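You operate a simulated robot arm through the tools that you are given. There is no shell and no other tool. Be economical: measure what you need, move in short steps, check, and stop when the job is done.

Carry out the task below with a simulated robot arm. There is one attempt and no reset: what you move stays moved.

TASK
Take the burred block and put it in the grey basket.

It is judged by the outcome, as a careful person would: the job done as asked, and still so three seconds after it is handed in. It fails if anything else is knocked over, pushed out of place, dropped, spilled or broken.

THE ROBOT
A 6-joint arm with a two-finger parallel gripper, fixed in place. Base frame: the origin is at the foot of the arm, x ahead of it, y to its left, z up; the work surface is at about z = 0. Lengths are in m, angles in rad, forces in N, time in s.
With the tool pointing down near the work surface it reaches from about 0.14 to 0.58 m from the base axis. Its first joint turns from -1.152 to 1.152 rad. Payload 2.1 kg.
Tool frame: the origin (TCP) lies between the finger pads and is the grasp point; the fingertips stand 0.03 m ahead of it; z points along the fingers, y is the line along which they close. The gripper opens to 0.094 m. The fingers are 0.028 m wide and 0.01 m thick; the gripper's body (0.05 by 0.096 m) begins 0.055 m behind the TCP.
Orientation is told as [roll, pitch, yaw] about the base's x, y, z axes, in that order, counted from this pose: with the fingers straight down and closing along the base's y, the tool's x points along the base's -x, its y along +y and its z along -z.

THE INTERFACE
- The arm moves only by the tool drive_tool. Its argument "increments" is a list that holds one entry, the list of rows, each a list of 7 numbers: the shift along the base's x, y, z in units of 40 mm (1.0 is 40 mm), then the turn, a rotation vector about the base's x, y, z in units of 5 degrees (1.0 is 5 degrees), then the gripper command, from -1 (shut) to 1 (fully open), values between in proportion. In form: [[[tx, ty, tz, rx, ry, rz, jaw], ...]]. A call has 1 to 20 rows; each row shifts and turns the commanded pose from where the row before left it. A call with a number of a shift or a turn outside -1 to 1 is refused whole. A row lasts 0.2 s, in which the tool goes at most 0.05 m and 0.15 rad; a call with a longer step from one row to the next is refused whole, and so is a gripper value outside its range. A pose out of reach is approached as far as the arm can. The call stops where the force on the tool passes 40 N (or 10 N more than at its start, if that is more) or the arm is blocked; 0.2 s more then pass. The fingers move at their own pace (about 0.072 m/s each) and stop on an object; they squeeze with about 41 N. The grip force told is the motor's: it shows also when the fingers shut on nothing. Time passes only in rows, and 0.2 s behind the last, so rows that do not move let the fingers close. It gives the time, the measured TCP pose, the force on the tool (base axes), the opening and the grip force at its end, in the units of the frame above (readings bear some noise).
- Cameras (640 x 400 px; columns grow to the right, rows downward): "scene" is fixed at [0.0638, -0.3739, 0.5007]; the picture's right is [0.72, -0.70, 0.00], its down [-0.28, -0.29, -0.92] and it looks along [0.64, 0.66, -0.40] (base axes); focal length 318 px, centre (320, 200). "wrist" rides on the gripper at [-0.037, 0, -0.058] in the tool frame; the picture's right is [0.00, -1.00, 0.00], its down [0.97, 0.00, -0.24] and it looks along [0.24, 0.00, 0.97] (tool axes); focal length 218 px, centre (320, 200).
- get_image(camera): a new picture of that camera. No time passes.
- point_at(camera, pixels): for up to 12 pixels [column, row] of the newest picture of that camera ("zoom" is the newest enlarged one), the place [x, y, z] in the base frame of the surface seen there, good to about 0.002 m. No time passes.
- close_up(camera, box): a new picture of the part [left, top, right, bottom] of that camera's present view, enlarged. No time passes.
- hand_in(): hands the job in; it is judged then, once.

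Work in short steps. Measure before you move; look again where a grasp or a placing could have gone wrong, and mend it. You have 60 turns and 22 pictures in all, the two below and enlarged ones among them. Open the gripper and draw the arm clear of the work before you hand the job in, unless the task says otherwise; then end with one line.

The tools are called after "Request:" as a command line: name --argument value ..., lists and objects as JSON in quotes. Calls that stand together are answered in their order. drive_tool: Moves the arm, as the interface text tells. Its arguments: {"type":"object","properties":{"increments":{"type":"array","items":{"type":"array","items":{"type":"array","items":{"type":"number"}}}}},"required":["increments"]} The other tools are called the same way: get_image (camera) takes a picture; point_at (camera, pixels) gives the place of the surface under pixels of a picture; close_up (camera, box) takes an enlarged picture of a part of a camera's view; hand_in () hands the job in.

At the start:

```text
t: 0.0
eef_pos: [0.333, 0.0265, 0.3436]
tool_rot: [-0.001, -0.002, 0.0]
contact_force: [0.1, 0.7, -0.5]
opening: 0.0944
finger_force: 0.1
```

scene: 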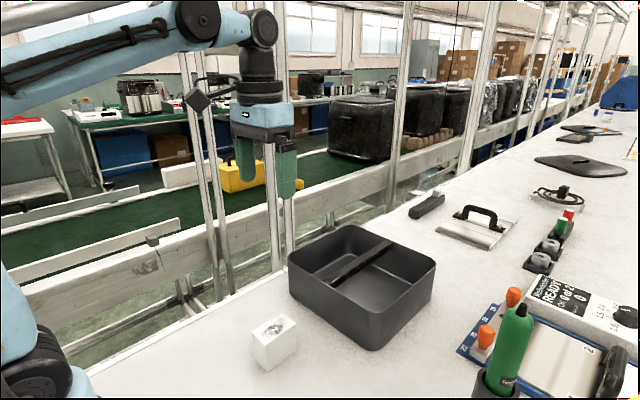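
wrist: 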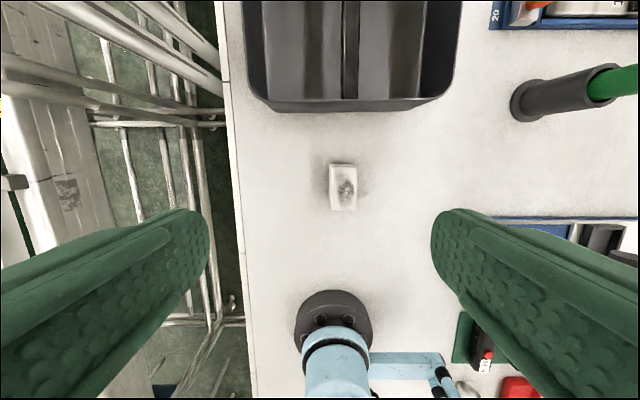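

The white block with a rough patch is at scene (275,343), and the basket is at (362,285). I'll enlarge both views to measure them.

Request:
close_up --camera "scene" --box '[220, 210, 460, 390]'

Request:
point_at --camera "scene" --pixels '[[252, 332], [281, 315], [298, 328], [267, 346], [268, 370], [275, 330], [349, 227], [289, 262], [375, 345], [435, 262], [330, 283], [400, 280]]'

Request:
close_up --camera "wrist" --box '[280, 140, 400, 230]'

```text
2.22 times, centred on (340, 300) of scene
```

zoom: 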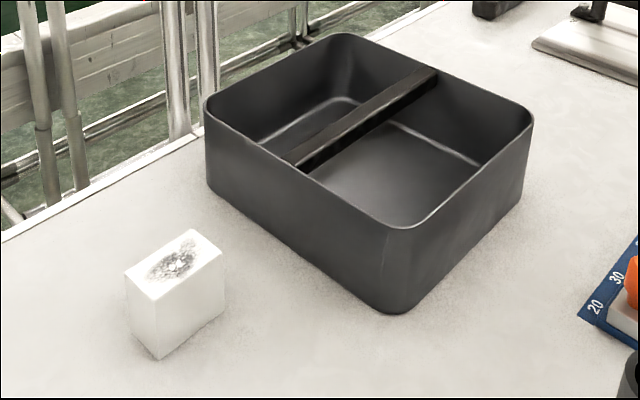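

```text
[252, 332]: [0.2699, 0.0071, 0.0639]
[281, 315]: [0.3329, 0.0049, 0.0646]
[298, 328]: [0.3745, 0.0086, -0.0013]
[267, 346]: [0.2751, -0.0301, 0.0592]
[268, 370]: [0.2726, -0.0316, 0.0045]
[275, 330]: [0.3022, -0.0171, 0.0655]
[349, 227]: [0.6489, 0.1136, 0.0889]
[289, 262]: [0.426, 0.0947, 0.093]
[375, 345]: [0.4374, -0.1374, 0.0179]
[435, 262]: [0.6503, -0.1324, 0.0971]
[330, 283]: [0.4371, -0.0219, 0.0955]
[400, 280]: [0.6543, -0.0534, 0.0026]
```

```text
4.44 times, centred on (340, 185) of wrist
```

zoom: 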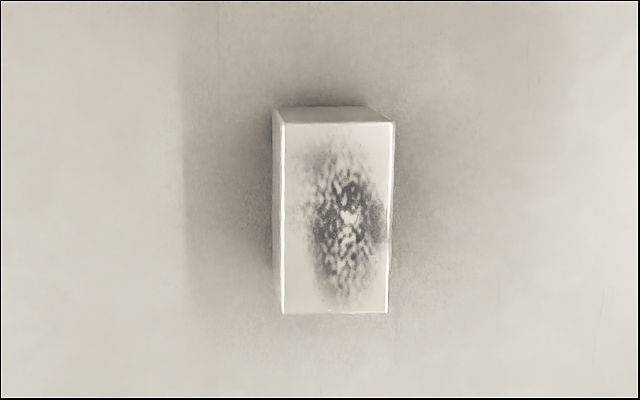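

Request:
point_at --camera "zoom" --pixels '[[290, 130], [386, 130], [288, 305], [382, 305], [335, 220], [335, 114]]'

Request:
point_at --camera "scene" --pixels '[[340, 275], [375, 250], [335, 312], [332, 280], [380, 242], [392, 240], [370, 275], [390, 290], [320, 258], [367, 318], [400, 243], [378, 312]]'

```text
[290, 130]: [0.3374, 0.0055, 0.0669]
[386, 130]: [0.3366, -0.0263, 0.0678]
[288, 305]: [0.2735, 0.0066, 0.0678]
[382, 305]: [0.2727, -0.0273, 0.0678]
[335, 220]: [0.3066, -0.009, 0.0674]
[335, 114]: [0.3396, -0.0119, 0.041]
```

```text
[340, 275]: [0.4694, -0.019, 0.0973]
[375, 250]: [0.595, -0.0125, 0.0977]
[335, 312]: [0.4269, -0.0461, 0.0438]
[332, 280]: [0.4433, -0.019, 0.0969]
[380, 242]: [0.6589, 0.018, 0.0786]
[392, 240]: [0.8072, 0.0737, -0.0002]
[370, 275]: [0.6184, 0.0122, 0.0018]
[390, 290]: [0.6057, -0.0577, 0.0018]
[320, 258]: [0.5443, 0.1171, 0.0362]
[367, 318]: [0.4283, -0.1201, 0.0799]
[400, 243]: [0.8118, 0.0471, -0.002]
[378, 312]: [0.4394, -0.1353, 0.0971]
```

The block's top spans x 0.273–0.338 and y -0.028–0.006 at z 0.067, so it's aligned with the axes. I'll go above (0.305, -0.0105).

Request:
drive_tool --increments '[[[-0.35, -0.4625, 0, 0, 0, 0, 1], [-0.35, -0.4625, 0, 0, 0, 0, 1], [0, 0, -0.9, 0, 0, 0, 1], [0, 0, -0.9, 0, 0, 0, 1], [0, 0, -0.9, 0, 0, 0, 1], [0, 0, -0.9, 0, 0, 0, 1], [0, 0, -0.9, 0, 0, 0, 1], [0, 0, -0.9, 0, 0, 0, 1], [0, 0, 0, 0, 0, 0, 1]]]'

Request:
get_image --camera "wrist"

```text
t: 2.0
eef_pos: [0.3048, -0.0104, 0.1266]
tool_rot: [0.0, -0.002, -0.002]
contact_force: [0.4, 0.4, 0.3]
opening: 0.0939
finger_force: 0.1
```

```text
17 pictures are left
```

wrist: 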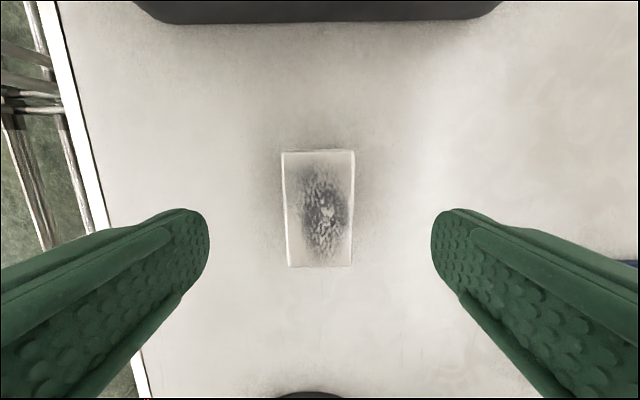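

The block is centred between the fingers at column 319, so I'll go down to z ≈ 0.048 and close.

Request:
drive_tool --increments '[[[0, 0, -0.7, 0, 0, 0, 1], [0, 0, -0.7, 0, 0, 0, 1], [0, 0, -0.56, 0, 0, 0, 1], [0, 0, 0, 0, 0, 0, 1], [0, 0, 0, 0, 0, 0, -1], [0, 0, 0, 0, 0, 0, -1], [0, 0, 0, 0, 0, 0, -1], [0, 0, 0, 0, 0, 0, -1], [0, 0, 0, 0, 0, 0, -1]]]'

```text
t: 4.0
eef_pos: [0.3062, -0.0088, 0.0483]
tool_rot: [0.0, -0.002, 0.001]
contact_force: [-0.1, -0.1, -0.3]
opening: 0.0442
finger_force: 41.3
```

The fingers stopped at 0.044, wider than the 0.034–0.037 I measured, so I'll lift slightly and look.

Request:
drive_tool --increments '[[[0, 0, 0.4, 0, 0, 0, -1], [0, 0, 0.6, 0, 0, 0, -1], [0, 0, 0, 0, 0, 0, -1]]]'

Request:
close_up --camera "scene" --box '[200, 230, 400, 380]'

Request:
get_image --camera "wrist"

```text
t: 4.8
eef_pos: [0.3054, -0.0099, 0.0887]
tool_rot: [0.0, -0.003, 0.0]
contact_force: [0.1, -0.2, -3.2]
opening: 0.0441
finger_force: 41.0
```

```text
2.67 times, centred on (300, 305) of scene
```

zoom: 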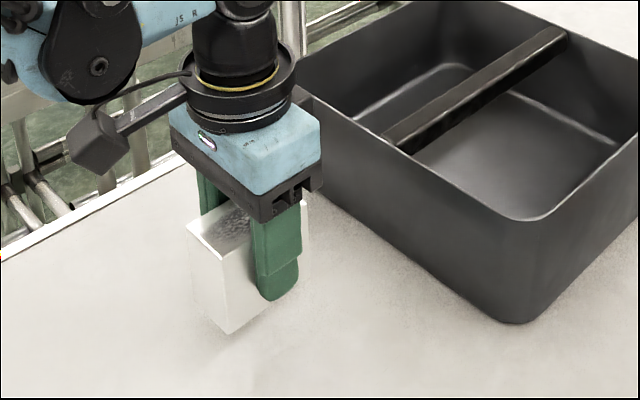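

```text
15 pictures are left
```

wrist: 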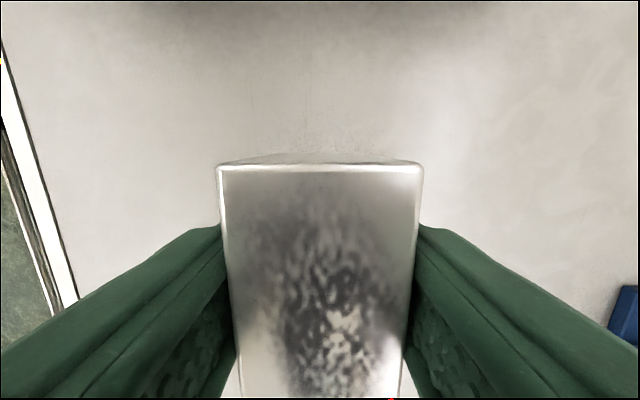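

The block is held level with its bottom about 0.048 below the TCP. I'll raise it well above the rim (0.097) and check the bar and walls to pick the free compartment.

Request:
point_at --camera "zoom" --pixels '[[470, 105], [478, 110], [450, 90], [460, 97], [560, 150], [480, 180], [510, 160], [560, 207], [600, 185], [440, 170]]'

Request:
drive_tool --increments '[[[0, 0, 0.8, 0, 0, 0, -1], [0, 0, 0.8, 0, 0, 0, -1], [0, 0, 0.8, 0, 0, 0, -1], [0, 0, 0.6, 0, 0, 0, -1], [0, 0, 0, 0, 0, 0, -1]]]'

```text
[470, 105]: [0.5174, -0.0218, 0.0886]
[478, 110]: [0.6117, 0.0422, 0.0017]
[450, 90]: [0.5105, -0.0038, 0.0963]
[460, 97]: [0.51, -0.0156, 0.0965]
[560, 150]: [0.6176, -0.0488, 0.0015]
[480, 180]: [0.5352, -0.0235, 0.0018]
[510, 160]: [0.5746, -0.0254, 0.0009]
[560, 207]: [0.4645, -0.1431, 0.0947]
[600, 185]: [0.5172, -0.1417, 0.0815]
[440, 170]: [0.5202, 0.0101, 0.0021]
```

```text
t: 6.0
eef_pos: [0.3064, -0.0137, 0.2084]
tool_rot: [-0.001, -0.002, -0.002]
contact_force: [0.1, 0.5, -3.7]
opening: 0.0441
finger_force: 40.8
```

The bar's right edge is at y ≈ -0.022 and the right wall at y ≈ -0.138. I'll carry the block over (0.525, -0.079).

Request:
drive_tool --increments '[[[0.8, -0.25, 0, 0, 0, 0, -1], [0.8, -0.25, 0, 0, 0, 0, -1], [0.8, -0.25, 0, 0, 0, 0, -1], [0.8, -0.25, 0, 0, 0, 0, -1], [0.8, -0.25, 0, 0, 0, 0, -1], [0.8, -0.25, 0, 0, 0, 0, -1], [0.7, -0.21, 0, 0, 0, 0, -1], [0, 0, 0, 0, 0, 0, -1], [0, 0, 0, 0, 0, 0, -1]]]'

Request:
get_image --camera "scene"

Request:
get_image --camera "wrist"

```text
t: 8.0
eef_pos: [0.5278, -0.0778, 0.2115]
tool_rot: [-0.001, -0.002, 0.001]
contact_force: [-0.5, -0.4, -2.7]
opening: 0.044
finger_force: 41.0
```

```text
14 pictures are left
```

scene: 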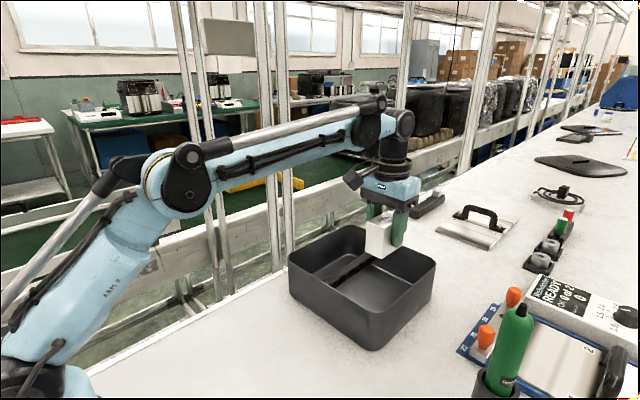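

```text
13 pictures are left
```

wrist: 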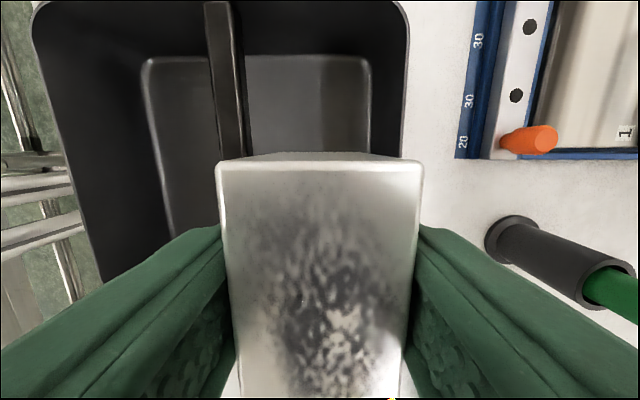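

The basket walls look sloped or filleted at the floor, so I'll measure the floor edges before lowering.

Request:
point_at --camera "wrist" --pixels '[[246, 100], [246, 140], [238, 60], [366, 75], [366, 140], [375, 140], [390, 140], [402, 100], [300, 58], [300, 40], [212, 60], [150, 80]]'

```text
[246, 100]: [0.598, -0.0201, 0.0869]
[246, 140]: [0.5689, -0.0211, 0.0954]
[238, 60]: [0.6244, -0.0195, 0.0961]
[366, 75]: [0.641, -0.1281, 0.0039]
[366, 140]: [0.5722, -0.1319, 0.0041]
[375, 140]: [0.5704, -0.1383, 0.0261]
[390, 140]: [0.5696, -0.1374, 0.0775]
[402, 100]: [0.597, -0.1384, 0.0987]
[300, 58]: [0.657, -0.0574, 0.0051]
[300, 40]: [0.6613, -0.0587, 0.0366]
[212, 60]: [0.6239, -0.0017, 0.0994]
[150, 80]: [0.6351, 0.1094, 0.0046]
```

The clear span is y -0.021 to -0.138, the floor is at z ≈ 0.002, and the block is centred. I'll lower it to just above the floor.

Request:
drive_tool --increments '[[[0, -0.03, -0.7, 0, 0, 0, -1], [0, 0, -0.7, 0, 0, 0, -1], [0, 0, -0.7, 0, 0, 0, -1], [0, 0, -0.7, 0, 0, 0, -1], [0, 0, -0.5, 0, 0, 0, -1], [0, 0, -0.4, 0, 0, 0, -1], [0, 0, 0, 0, 0, 0, -1], [0, 0, 0, 0, 0, 0, -1]]]'

```text
t: 9.8
eef_pos: [0.5263, -0.0782, 0.0605]
tool_rot: [0.0, -0.003, 0.0]
contact_force: [-0.3, 0.6, -2.8]
opening: 0.044
finger_force: 40.9
```

Request:
drive_tool --increments '[[[0, 0, -0.1, 0, 0, 0, -1], [0, 0, -0.08, 0, 0, 0, -1], [0, 0, -0.05, 0, 0, 0, -1], [0, 0, 0, 0, 0, 0, -1]]]'

```text
t: 10.8
eef_pos: [0.526, -0.0796, 0.052]
tool_rot: [-0.001, -0.001, 0.001]
contact_force: [-0.2, 0.8, -0.1]
opening: 0.0443
finger_force: 40.6
```

The block's weight has come off the tool, so it's resting on the floor. I'll open partway (about 0.065) to stay clear of the walls, then rise straight up.

Request:
drive_tool --increments '[[[0, 0, 0, 0, 0, 0, 0.1], [0, 0, 0, 0, 0, 0, 0.35], [0, 0, 0, 0, 0, 0, 0.35], [0, 0, 0.3, 0, 0, 0, 0.35], [0, 0, 0.6, 0, 0, 0, 0.35], [0, 0, 0.8, 0, 0, 0, 0.35], [0, 0, 0.8, 0, 0, 0, 0.35], [0, 0, 0.8, 0, 0, 0, 0.35], [0, 0, 0.8, 0, 0, 0, 0.35], [0, 0, 0, 0, 0, 0, 0.35]]]'

Request:
get_image --camera "scene"

Request:
get_image --camera "wrist"

```text
t: 13.0
eef_pos: [0.5255, -0.0796, 0.2156]
tool_rot: [0.001, -0.003, -0.002]
contact_force: [0.0, 0.3, -0.2]
opening: 0.0635
finger_force: 0.1
```

```text
12 pictures are left
```

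scene: 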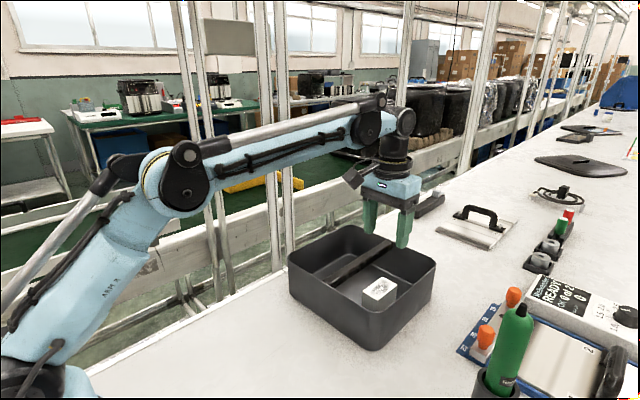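

```text
11 pictures are left
```

wrist: 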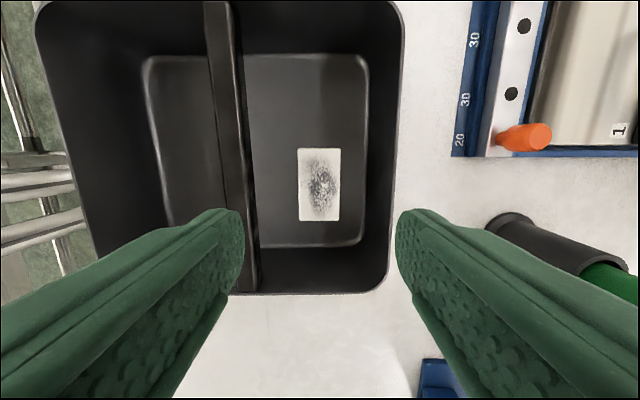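

The block stands upright in the basket at wrist (320,185), and nothing else has moved. I'll draw the arm back and up, with the gripper open.

Request:
drive_tool --increments '[[[0, 0, 0.8, 0, 0, 0, 1], [-0.5, 0.2, 0.7, 0, 0, 0, 1], [-0.8, 0.3, 0.5, 0, 0, 0, 1], [-0.8, 0.3, 0.4, 0, 0, 0, 1], [-0.8, 0.3, 0.4, 0, 0, 0, 1], [-0.8, 0.3, 0.2, 0, 0, 0, 1], [-0.8, 0.3, 0, 0, 0, 0, 1], [0, 0, 0, 0, 0, 0, 1]]]'

Request:
get_image --camera "scene"

```text
t: 14.8
eef_pos: [0.3472, -0.0114, 0.3344]
tool_rot: [-0.001, -0.002, 0.0]
contact_force: [-0.2, -0.8, 0.3]
opening: 0.0944
finger_force: 0.1
```

```text
10 pictures are left
```

scene: 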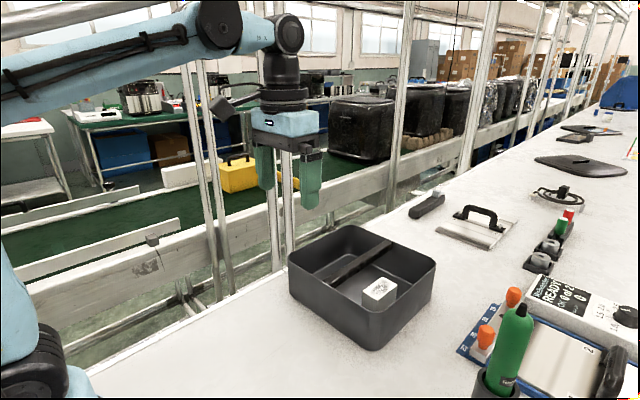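

The block is in the basket at scene (380,290), everything else is in place and the arm is clear, so I'll hand in.

Request:
hand_in

```text
The job is handed in.
```

The burred block is standing upright in the grey basket, nothing else was moved, and the gripper is open with the arm clear.
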